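You operate a simulated robot arm through the tools that you are given. There is no shell and no other tool. Be economical: measure what you need, move in short steps, check, and stop when the job is done.

The job below is to be done with a simulated robot arm. You get a single attempt, and the scene is never put back.

Task
Clear both yellow trays: the four hose bundles go back in the rack.

Only the result counts: the job must be done as asked and must still hold three seconds after the hand-in. Knocking over, shifting, dropping, spilling or breaking anything else fails it.

Robot
A 7-joint arm with a two-finger parallel gripper, fixed in place. Base frame: the origin is at the foot of the arm, x ahead of it, y to its left, z up; the work surface is at about z = 0.8. Units: m, degrees, N and s.
With the tool pointing down near the work surface it reaches from about 0.34 to 0.74 m from the base axis. Its first joint turns from -115.0 to 115.0 degrees. Payload 3.91 kg.
The TCP is the grasp point between the finger pads, 0.03 m short of the fingertips. In the tool frame z runs along the fingers and y along their closing line. Largest opening 0.11 m; finger width 0.02, thickness 0.01; the body of the gripper, 0.048 by 0.112 m, starts 0.055 m behind the TCP.
Orientation is told as [roll, pitch, yaw] about the base's x, y, z axes, in that order, counted from this pose: with the fingers straight down and closing along the base's y, the tool's x points along the base's -x, its y along +y and its z along -z.

Tools
- The arm moves only by the tool arm_command. Its argument "motion" is a list that holds one entry, the list of rows, each a list of 7 numbers: the shift along the tool's x, y, z in m, then the turn, a rotation vector about the tool's x, y, z in degrees, then the opening, from 0 (shut) to 1 (fully open). In form: [[[tx, ty, tz, ax, ay, az, jaw], ...]]. A call has 1 to 20 rows; each row shifts and turns the commanded pose from where the row before left it, along the tool's axes as they then stand. A row lasts 0.2 s, in which the tool goes at most 0.05 m and 8.6 degrees; a call with a longer step from one row to the next is refused whole, and so is a gripper value outside its range. A pose out of reach is approached as far as the arm can. The call stops where the force on the tool passes 40 N (or 10 N more than at its start, if that is more) or the arm is blocked; 0.2 s more then pass. The fingers move at their own pace (about 0.108 m/s each) and stop on an object; they squeeze with about 25 N. The grip force told is the motor's: it shows also when the fingers shut on nothing. Time passes only in rows, and 0.2 s behind the last, so rows that do not move let the fingers close. The reply holds the time, the measured pose of the TCP, the force on the tool along the base axes, the opening and the grip force, in the units named above and with some noise, with the torque about the TCP (base axes, N m) and any sound that the robot's microphone picked up.
- Cameras (640 x 400 px; columns grow to the right, rows downward): "scene" is fixed at [0.2203, -0.5008, 1.3519]; the picture's right is [0.66, -0.75, 0.00], its down [-0.48, -0.42, -0.77] and it looks along [0.58, 0.51, -0.63] (base axes); focal length 322 px, centre (320, 200). "wrist" rides on the gripper at [0.072, 0.017, -0.103] in the tool frame; the picture's right is [-0.23, 0.97, 0.00], its down [-0.76, -0.18, -0.62] and it looks along [-0.61, -0.14, 0.78] (tool axes); focal length 222 px, centre (320, 200). There is no depth. A picture from a camera that has moved, and an enlarged one, comes with that camera's place and axes in the base frame and with its lens.
- snapshot(camera): a new picture of that camera. No time passes.
- lift_body(by): slides the trunk up (or, below 0, down) by that many m; the arm rides with it, the base frame stays. It gives what a move gives, with no picture.
- zoom(camera, box): a new picture of the part [left, top, right, bottom] of that camera's present view, enlarged. No time passes.
- sign_off(): hands the job in; it is judged then, once.

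Go step by step. Nothing tells you positions but the pictures and the camera data: compare them with the known pose of the tool, close in by small moves and look again before you grip or let go. The budget is 120 turns and 76 pictures, counting those below and the enlarged ones. Unless the task says otherwise, let go and move clear before handing in, and close with one line.

The tools are called as name(argument=value, ...) on one line, values as JSON. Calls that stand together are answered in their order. arm_command: Moves the arm, as the interface text tells. Its arguments: {"type":"object","properties":{"motion":{"type":"array"}},"required":["motion"]} The other tools are called the same way: lift_body (by) slides the trunk up or down; snapshot (camera) takes a picture; zoom (camera, box) takes an enlarged picture of a part of a camera's view; sign_off () hands the job in.

At the start:

```text
time_s: 0.0
ee_pos: [0.5252, -0.0553, 1.1021]
orientation: [0.0, -0.1, 0.0]
contact_force: [0.4, 0.9, -0.6]
moment: [-0.01, 0.01, 0.05]
grip_width: 0.11
gripper_force: 0.0
trunk travel left (down, up): [-0.75, 0.24]
```

scene: 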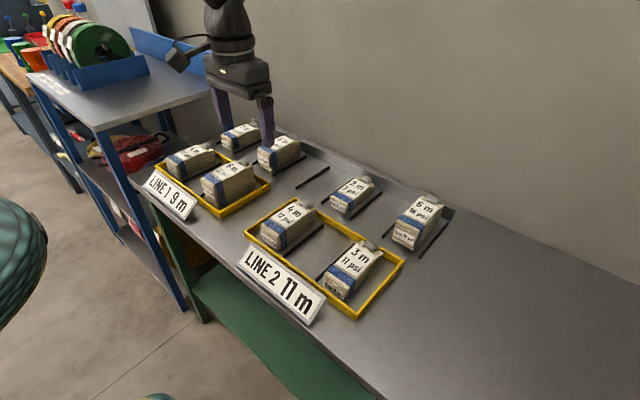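
wrist: 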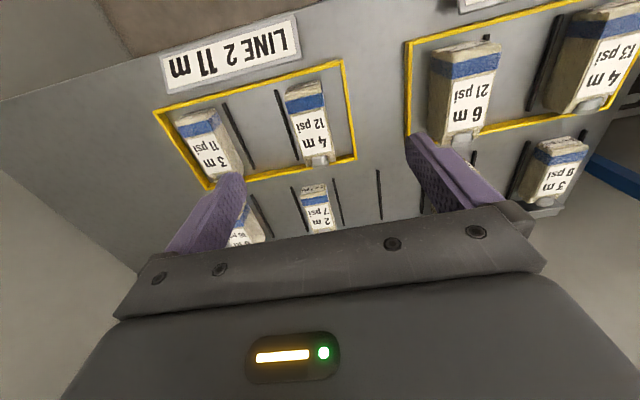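

I see two yellow trays, each with two bundles, and a row of bundles between dark rails behind them. I'll take close-ups to read the labels and find the free rack slots.

zoom(camera="scene", box=[140, 100, 300, 220])

zoom(camera="scene", box=[230, 150, 470, 330])

zoom(camera="scene", box=[0, 0, 240, 180])

```text
3.33 times, centred on (220, 160) of scene
camera zoom: at [0.2203, -0.5008, 1.3519], right [0.66, -0.75, 0.0], down [-0.48, -0.42, -0.77], along [0.58, 0.51, -0.63], focal length 1075 px, centre (653, 333)
```

zoom: 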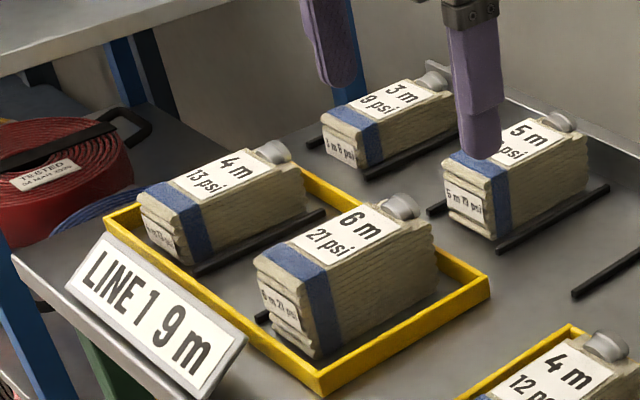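

```text
2.22 times, centred on (350, 240) of scene
camera zoom: at [0.2203, -0.5008, 1.3519], right [0.66, -0.75, 0.0], down [-0.48, -0.42, -0.77], along [0.58, 0.51, -0.63], focal length 716 px, centre (253, 111)
```

zoom: 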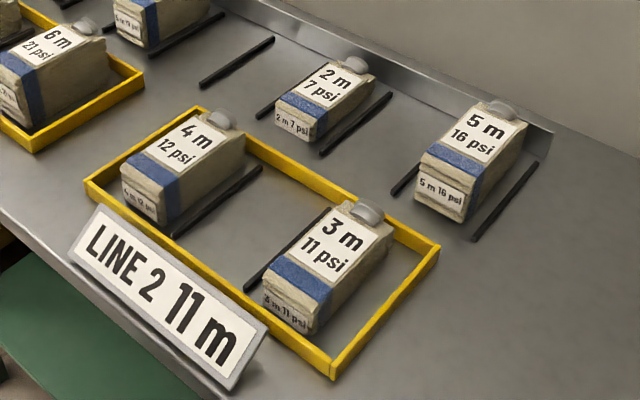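

```text
2.22 times, centred on (120, 90) of scene
camera zoom: at [0.2203, -0.5008, 1.3519], right [0.66, -0.75, 0.0], down [-0.48, -0.42, -0.77], along [0.58, 0.51, -0.63], focal length 716 px, centre (764, 444)
```

zoom: 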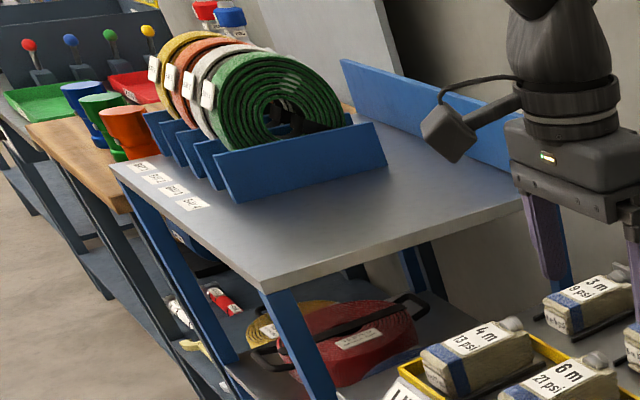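

The rails in the back row seem to form 8 slots at about 0.096 m pitch: y ≈ 0.366, 0.272, 0.175, 0.078, -0.02, -0.116, -0.211 and -0.307. Four of them look free (0.272, 0.078, -0.02, -0.211). I'll zoom in to see whether anything marks which bundle goes where.

zoom(camera="scene", box=[270, 150, 370, 212])

zoom(camera="scene", box=[200, 110, 310, 179])

zoom(camera="scene", box=[360, 180, 470, 249])

```text
6.40 times, centred on (320, 181) of scene
camera zoom: at [0.2203, -0.5008, 1.3519], right [0.66, -0.75, 0.0], down [-0.48, -0.42, -0.77], along [0.58, 0.51, -0.63], focal length 2063 px, centre (320, 322)
```

zoom: 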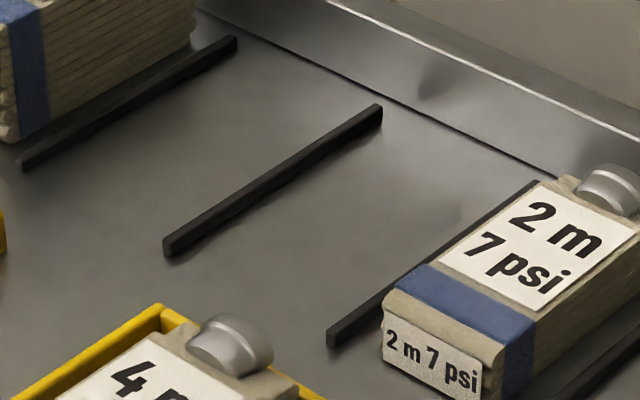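

```text
5.80 times, centred on (255, 144) of scene
camera zoom: at [0.2203, -0.5008, 1.3519], right [0.66, -0.75, 0.0], down [-0.48, -0.42, -0.77], along [0.58, 0.51, -0.63], focal length 1869 px, centre (697, 522)
```

zoom: 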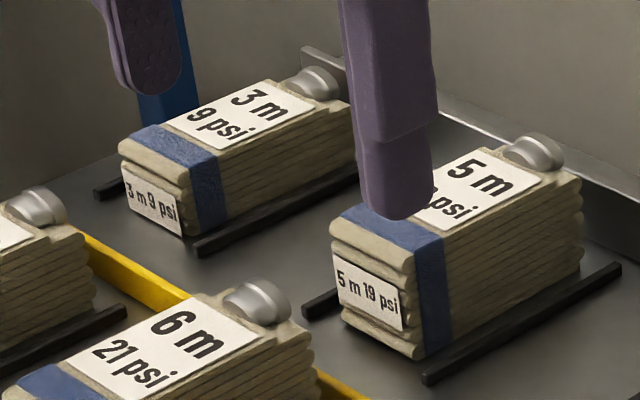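

```text
5.80 times, centred on (415, 214) of scene
camera zoom: at [0.2203, -0.5008, 1.3519], right [0.66, -0.75, 0.0], down [-0.48, -0.42, -0.77], along [0.58, 0.51, -0.63], focal length 1869 px, centre (-231, 116)
```

zoom: 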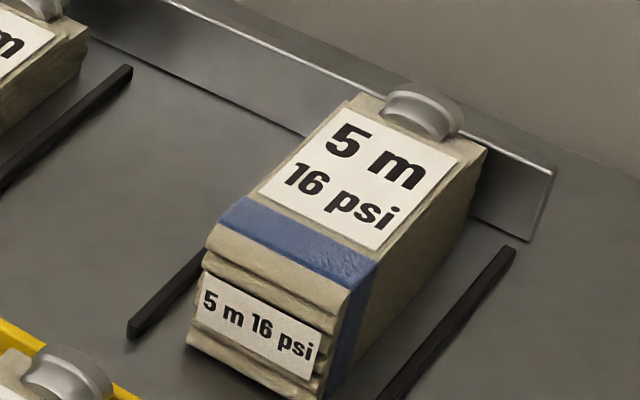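

Nothing marks which bundle goes in which slot, so any free slot will do. The slots are far out (x ≈ 0.72–0.86), so I'll test the reach at a safe height with the tool straight down.

arm_command(motion=[[[-0.047, 0, 0, 0, 0, 0, 1], [-0.047, 0, 0, 0, 0, 0, 1], [-0.047, 0, 0, 0, 0, 0, 1], [-0.047, 0, 0, 0, 0, 0, 1], [-0.047, 0, 0, 0, 0, 0, 1], [0, 0, 0, 0, 0, 0, 1]]])

```text
time_s: 1.4
ee_pos: [0.7449, -0.0549, 1.1034]
orientation: [0.1, -0.1, -0.1]
contact_force: [-0.4, -0.5, 0.1]
moment: [0.02, 0.02, 0.0]
grip_width: 0.1099
gripper_force: 0.1
out of reach, approached as far as the arm can: row 5
trunk travel left (down, up): [-0.75, 0.24]
```

Straight down, the reach ends at x ≈ 0.745 at this height. I'll check whether it changes lower down.

arm_command(motion=[[[0, 0.036, 0.045, 0, 0, 0, 1], [0, 0, 0.045, 0, 0, 0, 1], [0, 0, 0.045, 0, 0, 0, 1], [-0.03, 0, 0, 0, 0, 0, 1], [-0.03, 0, 0, 0, 0, 0, 1], [0, 0, 0, 0, 0, 0, 1]]])

snapshot(camera="wrist")

```text
refused: row 1 steps farther than a row can; nothing moved
```

```text
67 pictures are left
camera wrist: at [0.6727, -0.0377, 1.2073], right [0.23, 0.97, 0.0], down [0.76, -0.18, 0.62], along [0.61, -0.14, -0.78], focal length 222 px, centre (320, 200)
```

wrist: 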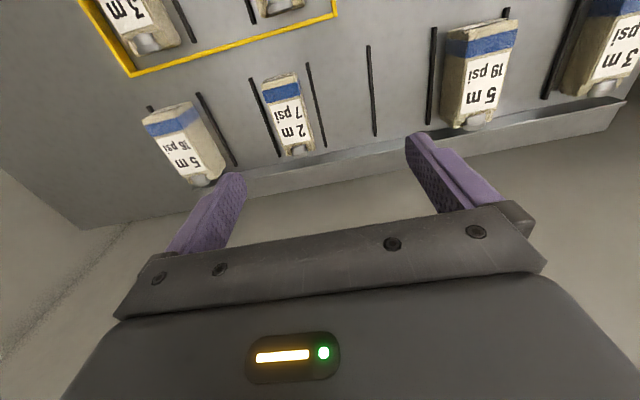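

The wrist view shows the rack clearly. I'll repeat the probe with smaller steps.

arm_command(motion=[[[0, 0.036, 0, 0, 0, 0, 1], [0, 0, 0.045, 0, 0, 0, 1], [0, 0, 0.045, 0, 0, 0, 1], [0, 0, 0.045, 0, 0, 0, 1], [-0.03, 0, 0, 0, 0, 0, 1], [0, 0, 0, 0, 0, 0, 1]]])

```text
time_s: 2.8
ee_pos: [0.7631, -0.018, 0.9675]
orientation: [-0.1, 0.0, 0.0]
contact_force: [-0.1, 1.0, -0.5]
moment: [-0.01, 0.02, 0.03]
grip_width: 0.1101
gripper_force: 0.2
out of reach, approached as far as the arm can: row 5
trunk travel left (down, up): [-0.75, 0.24]
```

The reach grows to 0.763 at this height. I'll probe a little lower with the fingers partly closed.

arm_command(motion=[[[0, 0, 0, 0, 0, 0, 0.6], [0, 0, 0.045, 0, 0, 0, 0.6], [-0.03, 0, 0, 0, 0, 0, 0.6], [-0.03, 0, 0, 0, 0, 0, 0.6], [0, 0, 0, 0, 0, 0, 0.6]]])

```text
time_s: 4.0
ee_pos: [0.762, -0.0191, 0.9215]
orientation: [0.0, 0.1, 0.0]
contact_force: [-0.1, -0.5, 0.8]
moment: [0.01, -0.05, 0.0]
grip_width: 0.0663
gripper_force: 0.1
out of reach, approached as far as the arm can: row 3, 4
trunk travel left (down, up): [-0.75, 0.24]
```

Straight down, the reach peaks at about 0.765 m, around z ≈ 0.945. I'll lean the fingers 18° outward and see how much that adds.

arm_command(motion=[[[0, 0, -0.045, 0, 0, 0, 0.6], [0.02, 0, 0, 0, -6, 0, 0.6], [0, 0, 0, 0, -6, 0, 0.6], [0, 0, 0, 0, -6, 0, 0.6], [-0.038, 0, 0.0124, 0, 0, 0, 0.6], [-0.038, 0, 0.0124, 0, 0, 0, 0.6], [-0.038, 0, 0.0124, 0, 0, 0, 0.6], [0, 0, 0, 0, 0, 0, 0.6]]])

```text
time_s: 5.8
ee_pos: [0.828, -0.0206, 0.9675]
orientation: [0.0, -18.0, -0.1]
contact_force: [-0.4, -0.3, 0.2]
moment: [-0.01, 0.0, 0.01]
grip_width: 0.0661
gripper_force: 0.0
out of reach, approached as far as the arm can: row 2, 3, 4, 5, 6, 7
trunk travel left (down, up): [-0.75, 0.24]
```

With the lean, the reach is about 0.83, which covers every free slot. Next I'll pull back above the "3 m 11 psi" bundle in tray 2 and look at it.

arm_command(motion=[[[0.0298, -0.0247, -0.015, 0, 0, 0, 0.6], [0.0298, -0.0247, -0.015, 0, 0, 0, 0.6], [0.0298, -0.0247, -0.015, 0, 0, 0, 0.6], [0.0298, -0.0247, -0.015, 0, 0, 0, 0.6], [0.0298, -0.0247, -0.015, 0, 0, 0, 0.6], [0.0298, -0.0247, -0.015, 0, 0, 0, 0.7], [0.0298, -0.0247, -0.015, 0, 0, 0, 0.7], [0.0298, -0.0247, -0.015, 0, 0, 0, 0.7], [0.0298, -0.0247, -0.015, 0, 0, 0, 0.7], [0.0298, -0.0247, -0.015, 0, 0, 0, 0.7]]])

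snapshot(camera="wrist")

snapshot(camera="scene")

```text
time_s: 8.0
ee_pos: [0.7401, -0.3285, 1.0304]
orientation: [0.1, -17.9, 0.1]
contact_force: [0.4, -0.7, 0.0]
moment: [0.03, -0.03, 0.05]
grip_width: 0.0772
gripper_force: 0.0
out of reach, approached as far as the arm can: row 1, 2, 3, 4, 5, 6, 7, 8, 9, 10
trunk travel left (down, up): [-0.75, 0.24]
```

```text
66 pictures are left
camera wrist: at [0.6383, -0.3103, 1.1062], right [0.22, 0.97, 0.07], down [0.53, -0.18, 0.83], along [0.82, -0.14, -0.56], focal length 222 px, centre (320, 200)
```

wrist: 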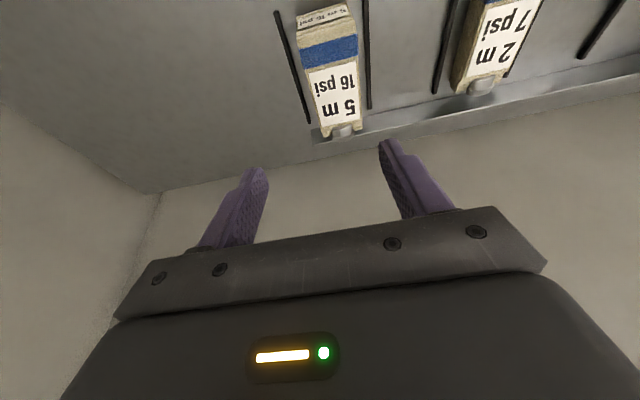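

```text
65 pictures are left
```

scene: 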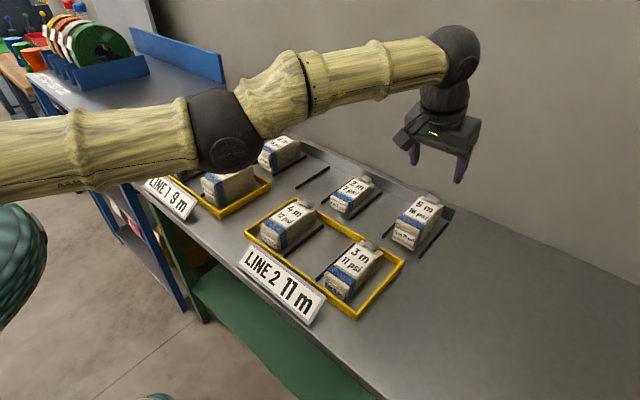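

The arm hasn't pulled back as much as I commanded, so the commanded pose may still be ahead of the measured one. I'll send a small further move back to find out.

arm_command(motion=[[[0.0285, 0, -0.0093, 0, 0, 0, 0.7], [0, 0, 0, 0, 0, 0, 0.7]]])

```text
time_s: 8.6
ee_pos: [0.7338, -0.3414, 1.0319]
orientation: [-0.1, -17.9, 0.2]
contact_force: [0.0, -0.6, 0.6]
moment: [0.04, 0.02, -0.03]
grip_width: 0.0771
gripper_force: 0.1
out of reach, approached as far as the arm can: row 1
trunk travel left (down, up): [-0.75, 0.24]
```

Only row 1 was flagged this time, so the arm may just be catching up. I'll hold for a few rows.

arm_command(motion=[[[0, 0, 0, 0, 0, 0, 0.7], [0, 0, 0, 0, 0, 0, 0.7], [0.01, 0, 0, 0, 0, 0, 0.7], [0, 0, 0, 0, 0, 0, 0.7]]])

```text
time_s: 9.6
ee_pos: [0.7306, -0.345, 1.0275]
orientation: [0.0, -17.9, 0.0]
contact_force: [-1.1, -0.1, 0.2]
moment: [-0.02, 0.01, -0.01]
grip_width: 0.077
gripper_force: 0.0
out of reach, approached as far as the arm can: row 3
trunk travel left (down, up): [-0.75, 0.24]
```

Still at the reach limit. I'll pull straight back further, at a safe height.

arm_command(motion=[[[0.0428, 0, -0.0139, 0, 0, 0, 0.7], [0.0428, 0, -0.0139, 0, 0, 0, 0.7], [0.0428, 0, -0.0139, 0, 0, 0, 0.7], [0, 0, 0, 0, 0, 0, 0.7]]])

```text
time_s: 10.6
ee_pos: [0.6916, -0.4058, 1.0411]
orientation: [0.1, -18.0, 0.1]
contact_force: [0.2, 0.2, -0.4]
moment: [0.02, 0.0, -0.02]
grip_width: 0.0768
gripper_force: 0.1
out of reach, approached as far as the arm can: row 1, 2, 3
trunk travel left (down, up): [-0.75, 0.24]
```

The commanded pose should be near (0.446, -0.266, 1.02), but the arm seems stuck fully stretched. I'll ask for a vertical move to get the elbow to bend.

arm_command(motion=[[[-0.0124, 0, -0.038, 0, 0, 0, 0.7], [-0.0124, 0, -0.038, 0, 0, 0, 0.7], [0, 0, 0, 0, 6, 0, 0.7], [0, 0, 0, 0, 6, 0, 0.7], [0, 0, 0, 0, 6, 0, 0.7], [0, 0, 0, 0, 0, 0, 0.7], [0, 0, 0, 0, 0, 0, 0.7]]])

snapshot(camera="scene")

```text
time_s: 12.2
ee_pos: [0.6361, -0.3662, 1.108]
orientation: [0.0, -0.1, 0.0]
contact_force: [-0.3, 0.7, -0.7]
moment: [-0.01, -0.05, 0.0]
grip_width: 0.0771
gripper_force: 0.1
out of reach, approached as far as the arm can: row 1, 2, 3, 4, 5
trunk travel left (down, up): [-0.75, 0.24]
```

```text
64 pictures are left
```

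scene: 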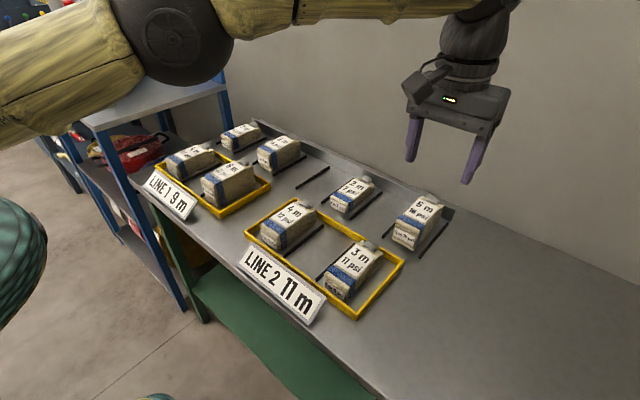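

The arm is still at the stretch limit. The trunk lift may reset the commanded pose to the measured one, so I'll lift slightly and then command a plain pull-back.

lift_body(by=0.03)

arm_command(motion=[[[0.03, 0, 0, 0, 0, 0, 0.7], [0.03, 0, 0, 0, 0, 0, 0.7], [0, 0, 0, 0, 0, 0, 0.7]]])

```text
time_s: 12.9
ee_pos: [0.637, -0.367, 1.1372]
orientation: [0.0, 0.0, 0.0]
contact_force: [-0.2, -0.4, -0.4]
moment: [-0.03, 0.0, 0.03]
grip_width: 0.0771
gripper_force: 0.2
trunk travel left (down, up): [-0.78, 0.21]
```

```text
time_s: 13.8
ee_pos: [0.5766, -0.3657, 1.1375]
orientation: [0.1, 0.0, 0.1]
contact_force: [0.0, 0.4, 0.5]
moment: [0.03, 0.02, 0.0]
grip_width: 0.077
gripper_force: 0.1
trunk travel left (down, up): [-0.78, 0.21]
```

The lift reset the commanded pose, so from now on I'll avoid out-of-reach commands. I'll lower the trunk so the best reach sits at rack height, then go above the 3 m bundle.

lift_body(by=-0.14)

arm_command(motion=[[[0.02, 0.033, 0, 0, 0, 0, 0.8], [0.02, 0.033, 0, 0, 0, 0, 0.8], [0, 0.033, 0, 0, 0, 0, 0.8], [0, 0, 0, 0, 0, 0, 0.8]]])

snapshot(camera="wrist")

snapshot(camera="scene")

```text
time_s: 15.4
ee_pos: [0.5775, -0.3666, 0.9967]
orientation: [0.0, 0.0, 0.0]
contact_force: [0.7, 0.0, 0.1]
moment: [0.0, -0.01, -0.01]
grip_width: 0.0771
gripper_force: 0.1
trunk travel left (down, up): [-0.64, 0.35]
```

```text
time_s: 16.4
ee_pos: [0.5368, -0.2686, 0.9964]
orientation: [0.1, 0.0, 0.1]
contact_force: [-0.2, 1.0, -0.1]
moment: [-0.02, -0.01, 0.01]
grip_width: 0.0879
gripper_force: 0.0
trunk travel left (down, up): [-0.64, 0.35]
```

```text
63 pictures are left
camera wrist: at [0.4633, -0.2495, 1.1001], right [0.23, 0.97, 0.0], down [0.76, -0.18, 0.62], along [0.61, -0.14, -0.78], focal length 222 px, centre (320, 200)
```

wrist: 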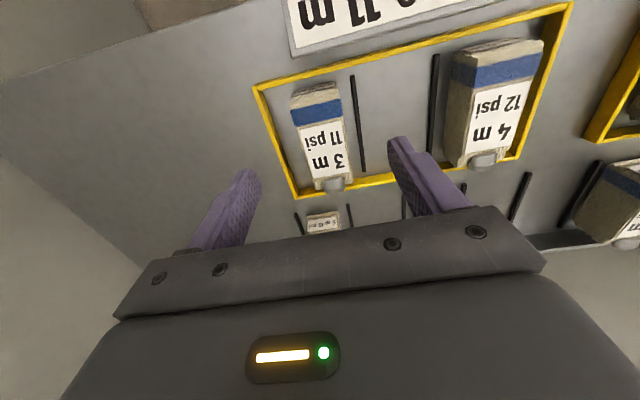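

```text
62 pictures are left
```

scene: 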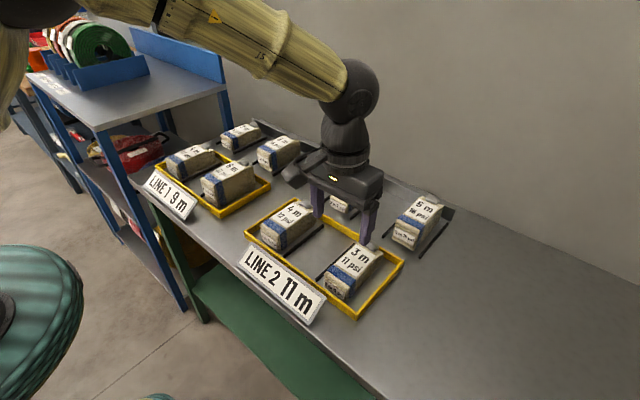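

The 3 m bundle is centred at about y ≈ -0.270, x ≈ 0.53–0.64, and is about 0.056 wide. I'll lean the tool 18°, narrow the jaw, and come partway down over it.

arm_command(motion=[[[-0.012, -0.0015, 0, 0, -6, 0, 0.65], [-0.012, 0, 0, 0, -6, 0, 0.65], [-0.012, 0, 0, 0, -6, 0, 0.65], [0.0122, 0, 0.0376, 0, 0, 0, 0.65], [0.0122, 0, 0.0376, 0, 0, 0, 0.65], [0.0077, 0, 0.0238, 0, 0, 0, 0.65], [0, 0, 0, 0, 0, 0, 0.65]]])

snapshot(camera="wrist")

zoom(camera="scene", box=[290, 180, 430, 330])

```text
time_s: 18.0
ee_pos: [0.5723, -0.2694, 0.8978]
orientation: [0.1, -18.0, 0.0]
contact_force: [0.0, -1.0, -0.1]
moment: [-0.03, 0.03, 0.01]
grip_width: 0.0717
gripper_force: 0.1
trunk travel left (down, up): [-0.64, 0.35]
```

```text
61 pictures are left
camera wrist: at [0.4707, -0.2515, 0.974], right [0.22, 0.97, 0.07], down [0.53, -0.18, 0.83], along [0.82, -0.14, -0.56], focal length 222 px, centre (320, 200)
```

wrist: 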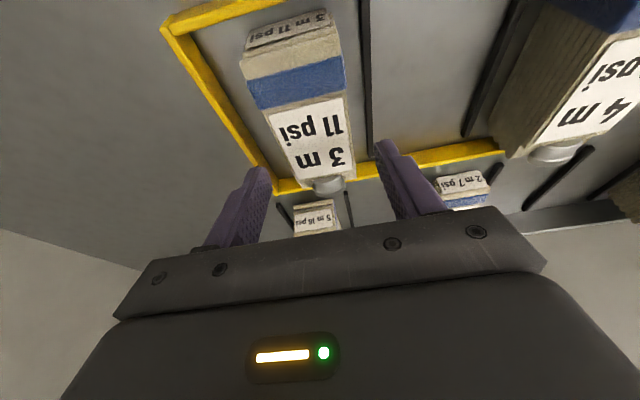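

```text
2.67 times, centred on (360, 255) of scene
camera zoom: at [0.2203, -0.5008, 1.3519], right [0.66, -0.75, 0.0], down [-0.48, -0.42, -0.77], along [0.58, 0.51, -0.63], focal length 860 px, centre (213, 53)
```

zoom: 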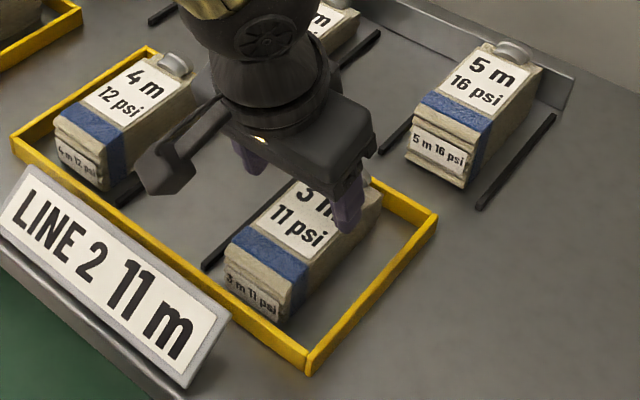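

The fingers straddle the bundle and look centred. I'll lower to z ≈ 0.838 and close the fingers.

arm_command(motion=[[[0.0093, 0, 0.0285, 0, 0, 0, 0.65], [0.0093, 0, 0.0285, 0, 0, 0, 0.65], [0, 0, 0, 0, 0, 0, 0.65]]])

zoom(camera="scene", box=[290, 180, 430, 330])

```text
time_s: 18.8
ee_pos: [0.5717, -0.2694, 0.8391]
orientation: [0.0, -18.1, 0.0]
contact_force: [-3.7, 0.3, 15.0]
moment: [0.67, 0.09, 0.12]
grip_width: 0.0719
gripper_force: 0.1
trunk travel left (down, up): [-0.64, 0.35]
```

```text
2.67 times, centred on (360, 255) of scene
camera zoom: at [0.2203, -0.5008, 1.3519], right [0.66, -0.75, 0.0], down [-0.48, -0.42, -0.77], along [0.58, 0.51, -0.63], focal length 860 px, centre (213, 53)
```

zoom: 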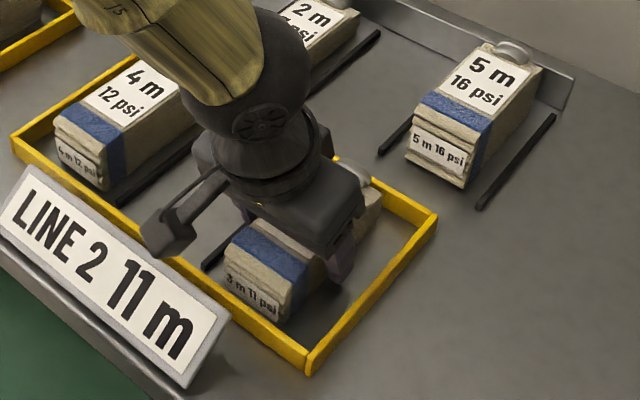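

The +y finger is pressing on the rail (about 15 N, and the torque puts it on that side). I'll come up 5 mm and then close.

arm_command(motion=[[[-0.0019, 0, -0.0057, 0, 0, 0, 0.65], [0, -0.0005, 0, 0, 0, 0, 0.5], [0, 0, 0, 0, 0, 0, 0.3], [0, 0, 0, 0, 0, 0, 0.3], [0, 0, 0, 0, 0, 0, 0.3], [0, 0, 0, 0, 0, 0, 0.3]]])

```text
time_s: 20.2
ee_pos: [0.5733, -0.2698, 0.8435]
orientation: [0.0, -18.0, 0.1]
contact_force: [0.3, 0.5, 0.1]
moment: [0.04, 0.05, 0.01]
grip_width: 0.0577
gripper_force: 25.4
trunk travel left (down, up): [-0.64, 0.35]
```

Gripped, 0.058 m wide at 25 N. I'll lift it.

arm_command(motion=[[[-0.0062, 0, -0.019, 0, 0, 0, 0.3], [-0.0108, 0, -0.0333, 0, 0, 0, 0.3], [-0.0108, 0, -0.0333, 0, 0, 0, 0.3], [-0.0108, 0, -0.0333, 0, 0, 0, 0.3], [0, 0, 0, 0, 0, 0, 0.3]]])

snapshot(camera="scene")

```text
time_s: 21.4
ee_pos: [0.5725, -0.2711, 0.9672]
orientation: [0.0, -17.9, 0.0]
contact_force: [0.1, 0.5, -3.5]
moment: [0.02, 0.07, 0.0]
grip_width: 0.0577
gripper_force: 24.6
trunk travel left (down, up): [-0.64, 0.35]
```

```text
58 pictures are left
```

scene: 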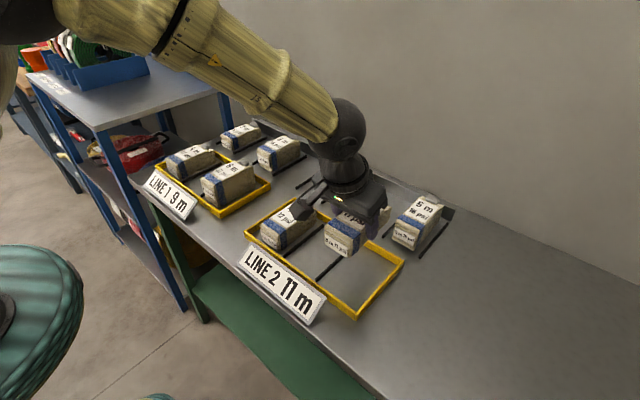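

It weighs about 0.35 kg and hangs level. The slot rails are at y ≈ -0.258 and -0.161, so I'll carry it to y = -0.209, x ≈ 0.768.

arm_command(motion=[[[-0.0371, 0.0124, 0.0121, 0, 0, 0, 0.3], [-0.0371, 0.0124, 0.0121, 0, 0, 0, 0.3], [-0.0371, 0.0124, 0.0121, 0, 0, 0, 0.3], [-0.0371, 0.0124, 0.0121, 0, 0, 0, 0.3], [-0.0371, 0.0124, 0.0121, 0, 0, 0, 0.3], [0, 0, 0, 0, 0, 0, 0.3]]])

zoom(camera="scene", box=[310, 150, 470, 250])

```text
time_s: 22.8
ee_pos: [0.7685, -0.2075, 0.9686]
orientation: [-0.1, -17.9, 0.0]
contact_force: [0.1, 0.6, -3.0]
moment: [0.0, 0.04, 0.0]
grip_width: 0.0578
gripper_force: 24.6
trunk travel left (down, up): [-0.64, 0.35]
```

```text
4.00 times, centred on (390, 200) of scene
camera zoom: at [0.2203, -0.5008, 1.3519], right [0.66, -0.75, 0.0], down [-0.48, -0.42, -0.77], along [0.58, 0.51, -0.63], focal length 1290 px, centre (40, 200)
```

zoom: 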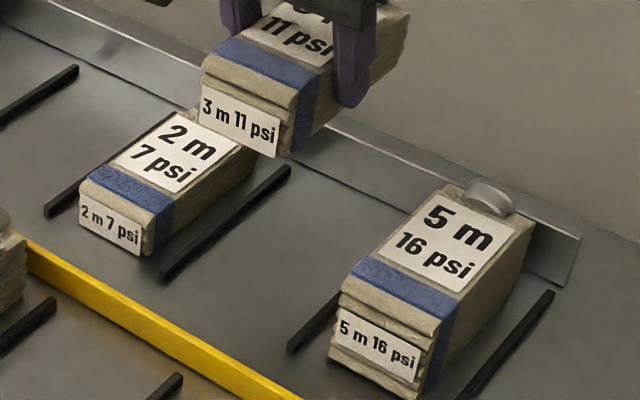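

Aligned above the slot. I'll lower it to about 2 cm over its final height and check.

arm_command(motion=[[[-0.0, 0, 0, 0, 0, 0, 0.3], [0.0108, -0.0015, 0.0333, 0, 0, 0, 0.3], [0.0108, 0, 0.0333, 0, 0, 0, 0.3], [0.0108, 0, 0.0333, 0, 0, 0, 0.3], [0, 0, 0, 0, 0, 0, 0.3]]])

zoom(camera="scene", box=[310, 150, 470, 250])

snapshot(camera="wrist")

```text
time_s: 24.0
ee_pos: [0.7696, -0.2096, 0.8634]
orientation: [0.0, -17.9, 0.0]
contact_force: [0.3, 0.3, -4.6]
moment: [0.01, 0.03, 0.02]
grip_width: 0.0577
gripper_force: 25.2
trunk travel left (down, up): [-0.64, 0.35]
```

```text
4.00 times, centred on (390, 200) of scene
camera zoom: at [0.2203, -0.5008, 1.3519], right [0.66, -0.75, 0.0], down [-0.48, -0.42, -0.77], along [0.58, 0.51, -0.63], focal length 1290 px, centre (40, 200)
```

zoom: 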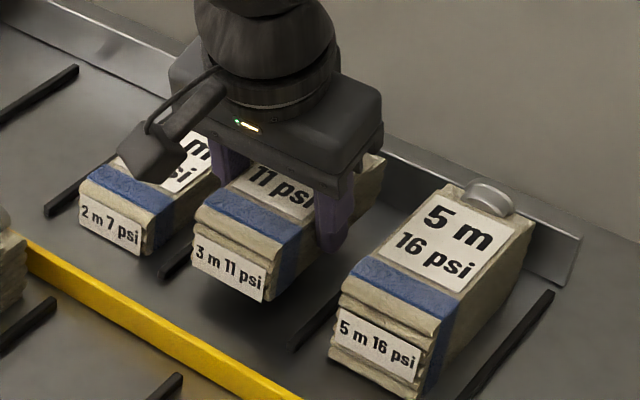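

```text
55 pictures are left
camera wrist: at [0.6686, -0.192, 0.9387], right [0.22, 0.97, 0.07], down [0.53, -0.18, 0.83], along [0.82, -0.14, -0.56], focal length 222 px, centre (320, 200)
```

wrist: 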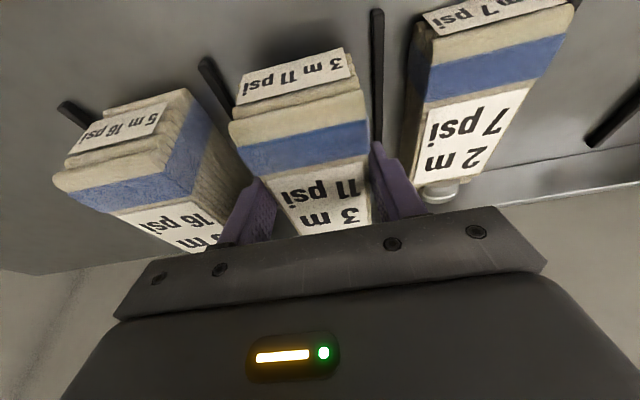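

Centred between the rails. I'll lower the last 2 cm gently.

arm_command(motion=[[[0.003, 0, 0.0094, 0, 0, 0, 0.3], [0.0025, 0, 0.0077, 0, 0, 0, 0.3], [0, 0, 0, 0, 0, 0, 0.3]]])

```text
time_s: 24.8
ee_pos: [0.7696, -0.2092, 0.8431]
orientation: [-0.1, -17.9, 0.0]
contact_force: [0.3, 0.8, -3.0]
moment: [-0.01, 0.06, 0.0]
grip_width: 0.0575
gripper_force: 25.6
trunk travel left (down, up): [-0.64, 0.35]
```

The weight is still on the tool, so I'll keep going down in 2 mm steps.

arm_command(motion=[[[0.0006, 0, 0.0019, 0, 0, 0, 0.3], [0.0, 0, 0.0, 0, 0, 0, 0.3], [0, 0, 0, 0, 0, 0, 0.3]]])

```text
time_s: 25.6
ee_pos: [0.7682, -0.2085, 0.8411]
orientation: [-0.1, -18.1, 0.0]
contact_force: [-0.1, 0.8, -3.7]
moment: [0.02, 0.05, -0.01]
grip_width: 0.0577
gripper_force: 24.5
trunk travel left (down, up): [-0.64, 0.35]
```

arm_command(motion=[[[0.0006, 0, 0.0019, 0, 0, 0, 0.3], [0.0, 0, 0.0, 0, 0, 0, 0.3], [0, 0, 0, 0, 0, 0, 0.3]]])

zoom(camera="scene", box=[330, 170, 430, 232])

```text
time_s: 26.4
ee_pos: [0.7677, -0.2095, 0.8409]
orientation: [0.1, -18.1, 0.1]
contact_force: [4.3, -1.5, 4.9]
moment: [0.2, 0.35, -0.04]
grip_width: 0.0579
gripper_force: 25.0
trunk travel left (down, up): [-0.64, 0.35]
```

```text
6.40 times, centred on (380, 201) of scene
camera zoom: at [0.2203, -0.5008, 1.3519], right [0.66, -0.75, 0.0], down [-0.48, -0.42, -0.77], along [0.58, 0.51, -0.63], focal length 2063 px, centre (-64, 194)
```

zoom: 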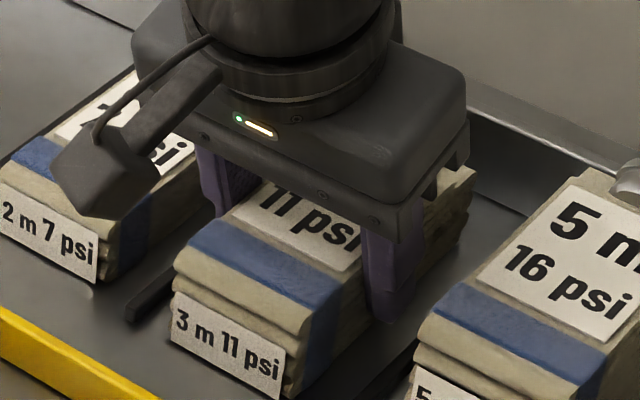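

It's resting on the surface now. I'll open slightly and rise straight up.

arm_command(motion=[[[0, 0, 0, 0, 0, 0, 0.6], [0, 0, 0, 0, 0, 0, 0.6], [-0.0062, 0, -0.019, 0, 0, 0, 0.6], [-0.0108, 0, -0.0333, 0, 0, 0, 0.6], [-0.0108, 0, -0.0333, 0, 0, 0, 0.6], [-0.0108, 0, -0.0333, 0, 0, 0, 0.6], [0, 0, 0, 0, 0, 0, 0.6]]])

snapshot(camera="scene")

```text
time_s: 28.0
ee_pos: [0.7701, -0.2097, 0.9666]
orientation: [0.0, -18.0, 0.0]
contact_force: [0.4, 1.0, 0.2]
moment: [0.02, 0.01, 0.02]
grip_width: 0.0664
gripper_force: 0.0
trunk travel left (down, up): [-0.64, 0.35]
```

```text
53 pictures are left
```

scene: 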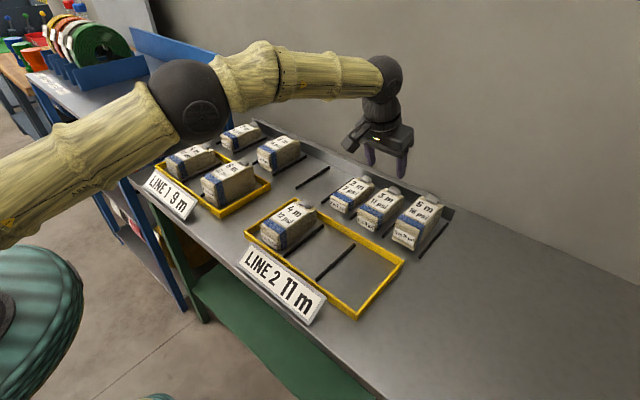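

The first bundle sits neatly in its slot. Next I'll move above the 4 m 12 psi bundle.

arm_command(motion=[[[0.0312, 0.022, -0.0101, 0, 0, 0, 0.65], [0.0312, 0.022, -0.0101, 0, 0, 0, 0.65], [0.0312, 0.022, -0.0101, 0, 0, 0, 0.65], [0.0312, 0.022, -0.0101, 0, 0, 0, 0.65], [0.0312, 0.022, -0.0101, 0, 0, 0, 0.65], [0.0312, 0.022, -0.0101, 0, 0, 0, 0.65], [0, 0, 0, 0, 0, 0, 0.65]]])

snapshot(camera="wrist")

zoom(camera="scene", box=[230, 170, 390, 290])

```text
time_s: 29.6
ee_pos: [0.5723, -0.0789, 0.9656]
orientation: [-0.1, -18.0, 0.0]
contact_force: [0.0, 0.1, 0.5]
moment: [0.01, 0.0, -0.01]
grip_width: 0.0715
gripper_force: 0.1
trunk travel left (down, up): [-0.64, 0.35]
```

```text
52 pictures are left
camera wrist: at [0.4706, -0.0607, 1.0417], right [0.22, 0.97, 0.07], down [0.53, -0.18, 0.83], along [0.82, -0.14, -0.56], focal length 222 px, centre (320, 200)
```

wrist: 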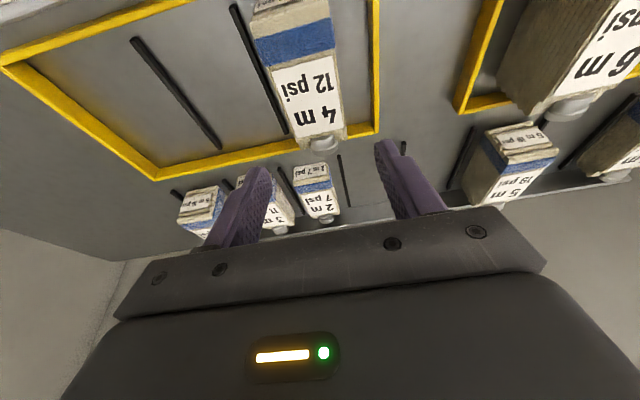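

```text
3.33 times, centred on (310, 230) of scene
camera zoom: at [0.2203, -0.5008, 1.3519], right [0.66, -0.75, 0.0], down [-0.48, -0.42, -0.77], along [0.58, 0.51, -0.63], focal length 1075 px, centre (353, 100)
```

zoom: 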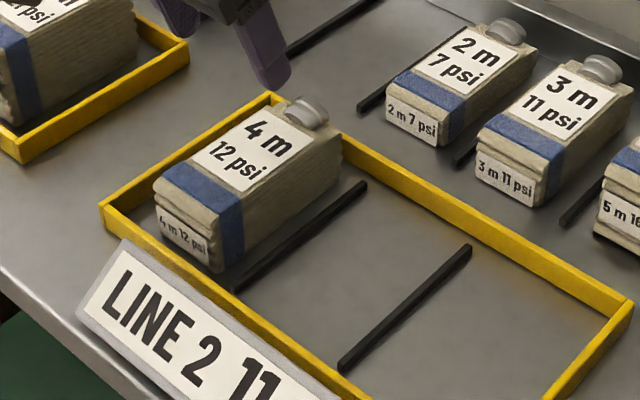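

The 4 m 12 psi bundle is centred at y ≈ -0.0815 with its front at x ≈ 0.53. I'll descend to z = 0.85, staying above the rail, and grip it.

arm_command(motion=[[[0, -0.0026, 0, 0, 0, 0, 0.62], [0.0119, 0, 0.0366, 0, 0, 0, 0.62], [0.0119, 0, 0.0366, 0, 0, 0, 0.62], [0.0119, 0, 0.0366, 0, 0, 0, 0.62], [0, 0, 0, 0, 0, 0, 0.62], [0, 0, 0, 0, 0, 0, 0.62]]])

snapshot(camera="wrist")

```text
time_s: 31.0
ee_pos: [0.5683, -0.0795, 0.8483]
orientation: [0.0, -17.9, 0.1]
contact_force: [-0.8, 0.1, 0.6]
moment: [0.0, 0.03, 0.03]
grip_width: 0.0683
gripper_force: 0.0
trunk travel left (down, up): [-0.64, 0.35]
```

```text
50 pictures are left
camera wrist: at [0.4672, -0.0615, 0.9255], right [0.22, 0.97, 0.07], down [0.53, -0.18, 0.83], along [0.82, -0.14, -0.56], focal length 222 px, centre (320, 200)
```

wrist: 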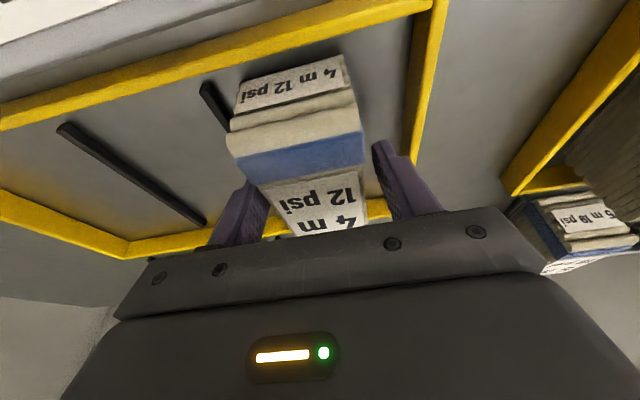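

Clear on both sides with no contact. I'll grip and lift.

arm_command(motion=[[[0, 0, 0, 0, 0, 0, 0.5], [0, 0, 0, 0, 0, 0, 0.3], [0, 0, 0, 0, 0, 0, 0.3], [0, 0, 0, 0, 0, 0, 0.3]]])

arm_command(motion=[[[-0.0062, 0, -0.019, 0, 0, 0, 0.3], [-0.0108, 0, -0.0333, 0, 0, 0, 0.3], [-0.0108, 0, -0.0333, 0, 0, 0, 0.3], [-0.0108, 0, -0.0333, 0, 0, 0, 0.3], [0, 0, 0, 0, 0, 0, 0.3]]])

zoom(camera="scene", box=[230, 120, 390, 240])

```text
time_s: 32.0
ee_pos: [0.5688, -0.0795, 0.8496]
orientation: [0.0, -17.9, 0.0]
contact_force: [-0.3, -2.1, 0.2]
moment: [-0.15, -0.04, -0.07]
grip_width: 0.0579
gripper_force: 24.4
trunk travel left (down, up): [-0.64, 0.35]
```

```text
time_s: 33.2
ee_pos: [0.5719, -0.0774, 0.9731]
orientation: [0.0, -17.9, -0.1]
contact_force: [0.6, 1.0, -4.1]
moment: [-0.01, 0.09, -0.02]
grip_width: 0.0582
gripper_force: 24.9
trunk travel left (down, up): [-0.64, 0.35]
```

```text
3.33 times, centred on (310, 180) of scene
camera zoom: at [0.2203, -0.5008, 1.3519], right [0.66, -0.75, 0.0], down [-0.48, -0.42, -0.77], along [0.58, 0.51, -0.63], focal length 1075 px, centre (353, 267)
```

zoom: 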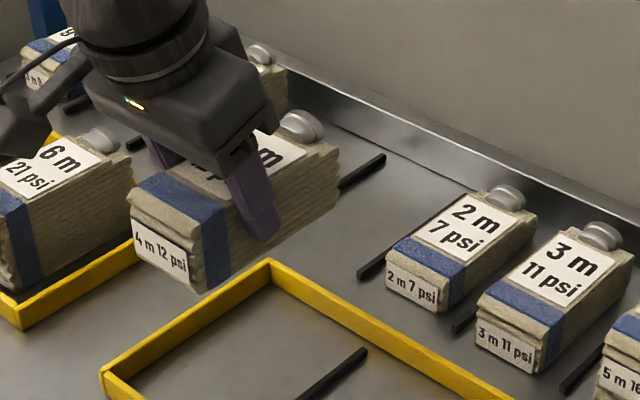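

Lifted cleanly. I'll carry it to the slot at y ≈ -0.0195 (rails at -0.066 and 0.028).

arm_command(motion=[[[-0.0377, 0.0118, 0.0122, 0, 0, 0, 0.3], [-0.0377, 0.0118, 0.0122, 0, 0, 0, 0.3], [-0.0377, 0.0118, 0.0122, 0, 0, 0, 0.3], [-0.0377, 0.0118, 0.0122, 0, 0, 0, 0.3], [-0.0377, 0.0118, 0.0122, 0, 0, 0, 0.3], [0.0108, 0, 0.0333, 0, 0, 0, 0.3], [0.0108, 0, 0.0333, 0, 0, 0, 0.3], [0.0108, 0, 0.0333, 0, 0, 0, 0.3], [0, 0, 0, 0, 0, 0, 0.3]]])

snapshot(camera="wrist")

zoom(camera="scene", box=[250, 130, 410, 230])

```text
time_s: 35.2
ee_pos: [0.7692, -0.0186, 0.867]
orientation: [0.1, -18.0, 0.0]
contact_force: [0.2, 0.2, -4.1]
moment: [-0.02, 0.05, 0.0]
grip_width: 0.0578
gripper_force: 25.1
trunk travel left (down, up): [-0.64, 0.35]
```

```text
48 pictures are left
camera wrist: at [0.6674, -0.0011, 0.9432], right [0.22, 0.97, 0.07], down [0.53, -0.18, 0.83], along [0.82, -0.14, -0.56], focal length 222 px, centre (320, 200)
```

wrist: 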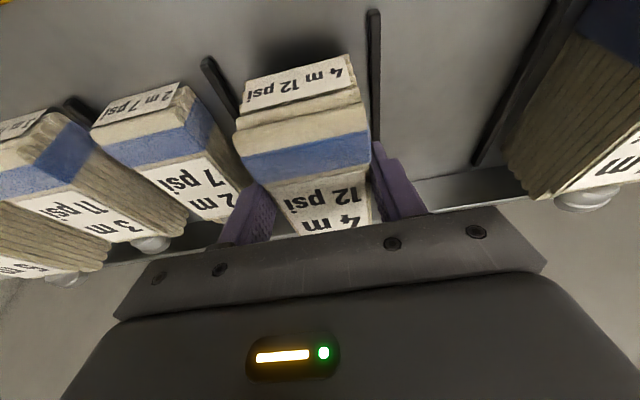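

```text
4.00 times, centred on (330, 180) of scene
camera zoom: at [0.2203, -0.5008, 1.3519], right [0.66, -0.75, 0.0], down [-0.48, -0.42, -0.77], along [0.58, 0.51, -0.63], focal length 1290 px, centre (280, 280)
```

zoom: 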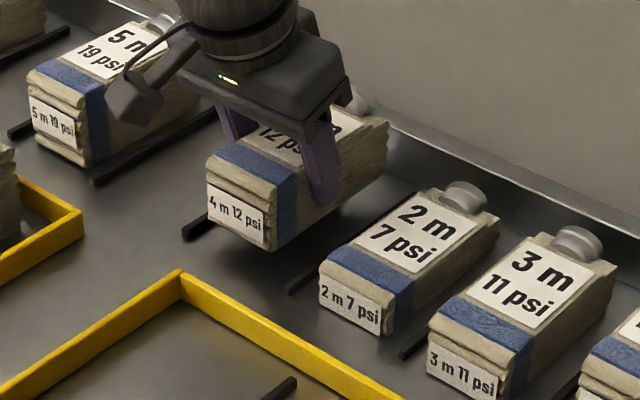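

Centred. I'll lower it to contact.

arm_command(motion=[[[0.0031, 0, 0.0095, 0, 0, 0, 0.3], [0.0022, 0, 0.0067, 0, 0, 0, 0.3], [0.0006, 0, 0.0019, 0, 0, 0, 0.3], [0, 0, 0, 0, 0, 0, 0.3]]])

```text
time_s: 36.2
ee_pos: [0.7693, -0.02, 0.8503]
orientation: [0.1, -18.1, -0.1]
contact_force: [-0.7, -0.5, -4.6]
moment: [0.0, 0.1, 0.03]
grip_width: 0.0581
gripper_force: 25.0
trunk travel left (down, up): [-0.64, 0.35]
```

arm_command(motion=[[[0.0009, 0, 0.0029, 0, 0, 0, 0.3], [0, 0, 0, 0, 0, 0, 0.3]]])

```text
time_s: 36.8
ee_pos: [0.7694, -0.0205, 0.8495]
orientation: [0.0, -18.2, 0.0]
contact_force: [2.3, 0.3, 10.2]
moment: [-0.06, 0.75, 0.0]
grip_width: 0.0578
gripper_force: 25.2
trunk travel left (down, up): [-0.64, 0.35]
```

Contact made. I'll back off 1 mm, open slightly and rise.

arm_command(motion=[[[-0.0003, 0, -0.001, 0, 0, 0, 0.3], [0, 0, 0, 0, 0, 0, 0.6], [0, 0, 0, 0, 0, 0, 0.6], [-0.0062, 0, -0.019, 0, 0, 0, 0.6], [-0.0108, 0, -0.0333, 0, 0, 0, 0.6], [-0.0108, 0, -0.0333, 0, 0, 0, 0.6], [-0.0108, 0, -0.0333, 0, 0, 0, 0.6], [0, 0, 0, 0, 0, 0, 0.6]]])

zoom(camera="scene", box=[250, 130, 410, 230])

```text
time_s: 38.6
ee_pos: [0.7683, -0.0199, 0.9741]
orientation: [0.0, -18.0, 0.0]
contact_force: [1.0, -0.8, 0.2]
moment: [-0.02, -0.03, 0.0]
grip_width: 0.0661
gripper_force: 0.0
trunk travel left (down, up): [-0.64, 0.35]
```

```text
4.00 times, centred on (330, 180) of scene
camera zoom: at [0.2203, -0.5008, 1.3519], right [0.66, -0.75, 0.0], down [-0.48, -0.42, -0.77], along [0.58, 0.51, -0.63], focal length 1290 px, centre (280, 280)
```

zoom: 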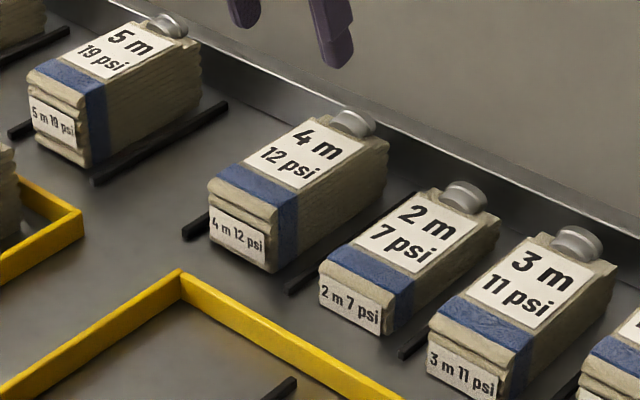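

Second bundle placed. Next I'll go above the 6 m 21 psi bundle in tray 1.

arm_command(motion=[[[-0.0062, 0, -0.019, 0, 0, 0, 0.65], [0.0232, 0.0229, -0.0075, 0, 0, 0, 0.65], [0.0232, 0.0229, -0.0075, 0, 0, 0, 0.65], [0.0232, 0.0229, -0.0075, 0, 0, 0, 0.65], [0.0232, 0.0229, -0.0075, 0, 0, 0, 0.65], [0.0232, 0.0229, -0.0075, 0, 0, 0, 0.65], [0.0232, 0.0229, -0.0075, 0, 0, 0, 0.65], [0.0232, 0.0229, -0.0075, 0, 0, 0, 0.65], [0.0232, 0.0229, -0.0075, 0, 0, 0, 0.65], [0, 0, 0, 0, 0, 0, 0.65]]])

snapshot(camera="wrist")

zoom(camera="scene", box=[140, 120, 300, 220])

```text
time_s: 40.8
ee_pos: [0.5761, 0.1644, 0.9929]
orientation: [0.0, -18.0, 0.0]
contact_force: [0.0, 0.2, -0.1]
moment: [0.03, -0.02, -0.01]
grip_width: 0.0714
gripper_force: 0.1
trunk travel left (down, up): [-0.64, 0.35]
```

```text
45 pictures are left
camera wrist: at [0.4754, 0.1827, 1.0701], right [0.22, 0.97, 0.07], down [0.53, -0.18, 0.83], along [0.82, -0.14, -0.56], focal length 222 px, centre (320, 200)
```

wrist: 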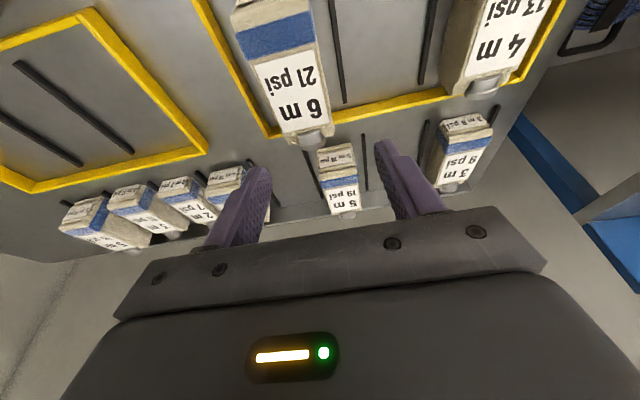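

```text
4.00 times, centred on (220, 170) of scene
camera zoom: at [0.2203, -0.5008, 1.3519], right [0.66, -0.75, 0.0], down [-0.48, -0.42, -0.77], along [0.58, 0.51, -0.63], focal length 1290 px, centre (720, 320)
```

zoom: 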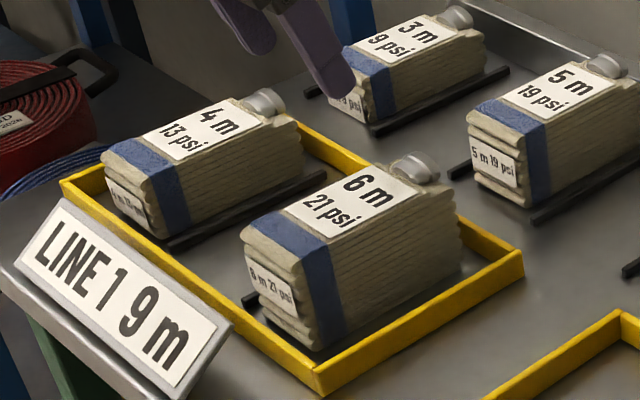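

The 6 m bundle is about 0.08 high and centred near y ≈ 0.15. I'll shift over it and come down partway to recheck.

arm_command(motion=[[[0.003, -0.0145, 0, 0, 0, 0, 0.65], [0.0104, 0, 0.0321, 0, 0, 0, 0.65], [0.0104, 0, 0.0321, 0, 0, 0, 0.65], [0, 0, 0, 0, 0, 0, 0.65]]])

snapshot(camera="wrist")

```text
time_s: 41.8
ee_pos: [0.5706, 0.1511, 0.9247]
orientation: [0.1, -18.0, 0.0]
contact_force: [-0.4, 0.0, -0.4]
moment: [-0.02, 0.0, -0.01]
grip_width: 0.0712
gripper_force: 0.0
trunk travel left (down, up): [-0.64, 0.35]
```

```text
43 pictures are left
camera wrist: at [0.4695, 0.168, 1.0001], right [0.22, 0.97, 0.07], down [0.53, -0.18, 0.83], along [0.82, -0.14, -0.56], focal length 222 px, centre (320, 200)
```

wrist: 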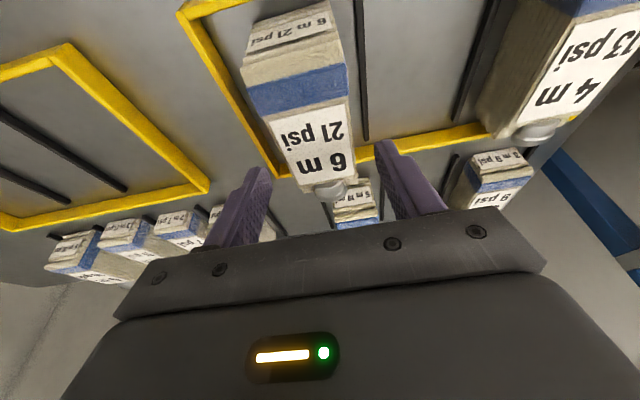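

Centred. I'll descend to z ≈ 0.858 and grip.

arm_command(motion=[[[0.0104, 0, 0.0321, 0, 0, 0, 0.65], [0.01, 0, 0.031, 0, 0, 0, 0.65], [0, 0, 0, 0, 0, 0, 0.65]]])

```text
time_s: 42.6
ee_pos: [0.5711, 0.15, 0.8579]
orientation: [0.0, -18.0, 0.1]
contact_force: [-0.1, 0.2, -0.1]
moment: [0.01, 0.0, -0.04]
grip_width: 0.0715
gripper_force: 0.0
trunk travel left (down, up): [-0.64, 0.35]
```

arm_command(motion=[[[0, 0, 0, 0, 0, 0, 0.5], [0, 0, 0, 0, 0, 0, 0.3], [0, 0, 0, 0, 0, 0, 0.3], [0, 0, 0, 0, 0, 0, 0.3]]])

arm_command(motion=[[[-0.0062, 0, -0.019, 0, 0, 0, 0.3], [-0.0108, 0, -0.0333, 0, 0, 0, 0.3], [-0.0108, 0, -0.0333, 0, 0, 0, 0.3], [-0.0108, 0, -0.0333, 0, 0, 0, 0.3], [0, 0, 0, 0, 0, 0, 0.3]]])

zoom(camera="scene", box=[140, 80, 300, 220])

```text
time_s: 43.6
ee_pos: [0.5728, 0.1509, 0.8575]
orientation: [-0.1, -17.9, 0.0]
contact_force: [-0.1, -1.0, 0.3]
moment: [-0.16, -0.16, -0.16]
grip_width: 0.0581
gripper_force: 25.2
trunk travel left (down, up): [-0.64, 0.35]
```

```text
time_s: 44.8
ee_pos: [0.5688, 0.1503, 0.9826]
orientation: [-0.1, -17.8, 0.2]
contact_force: [0.1, -0.1, -4.4]
moment: [-0.02, 0.11, -0.03]
grip_width: 0.058
gripper_force: 24.9
trunk travel left (down, up): [-0.64, 0.35]
```

```text
2.86 times, centred on (220, 150) of scene
camera zoom: at [0.2203, -0.5008, 1.3519], right [0.66, -0.75, 0.0], down [-0.48, -0.42, -0.77], along [0.58, 0.51, -0.63], focal length 921 px, centre (606, 343)
```

zoom: 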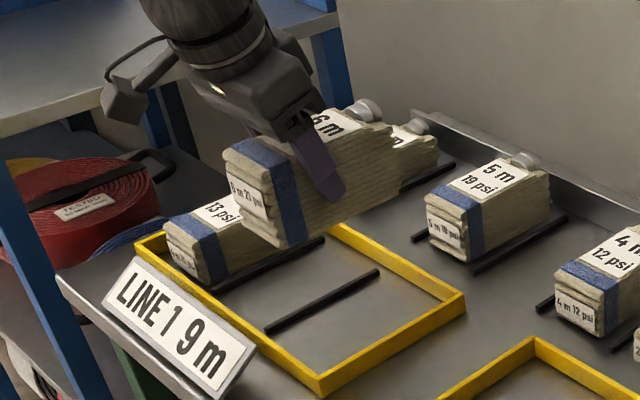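

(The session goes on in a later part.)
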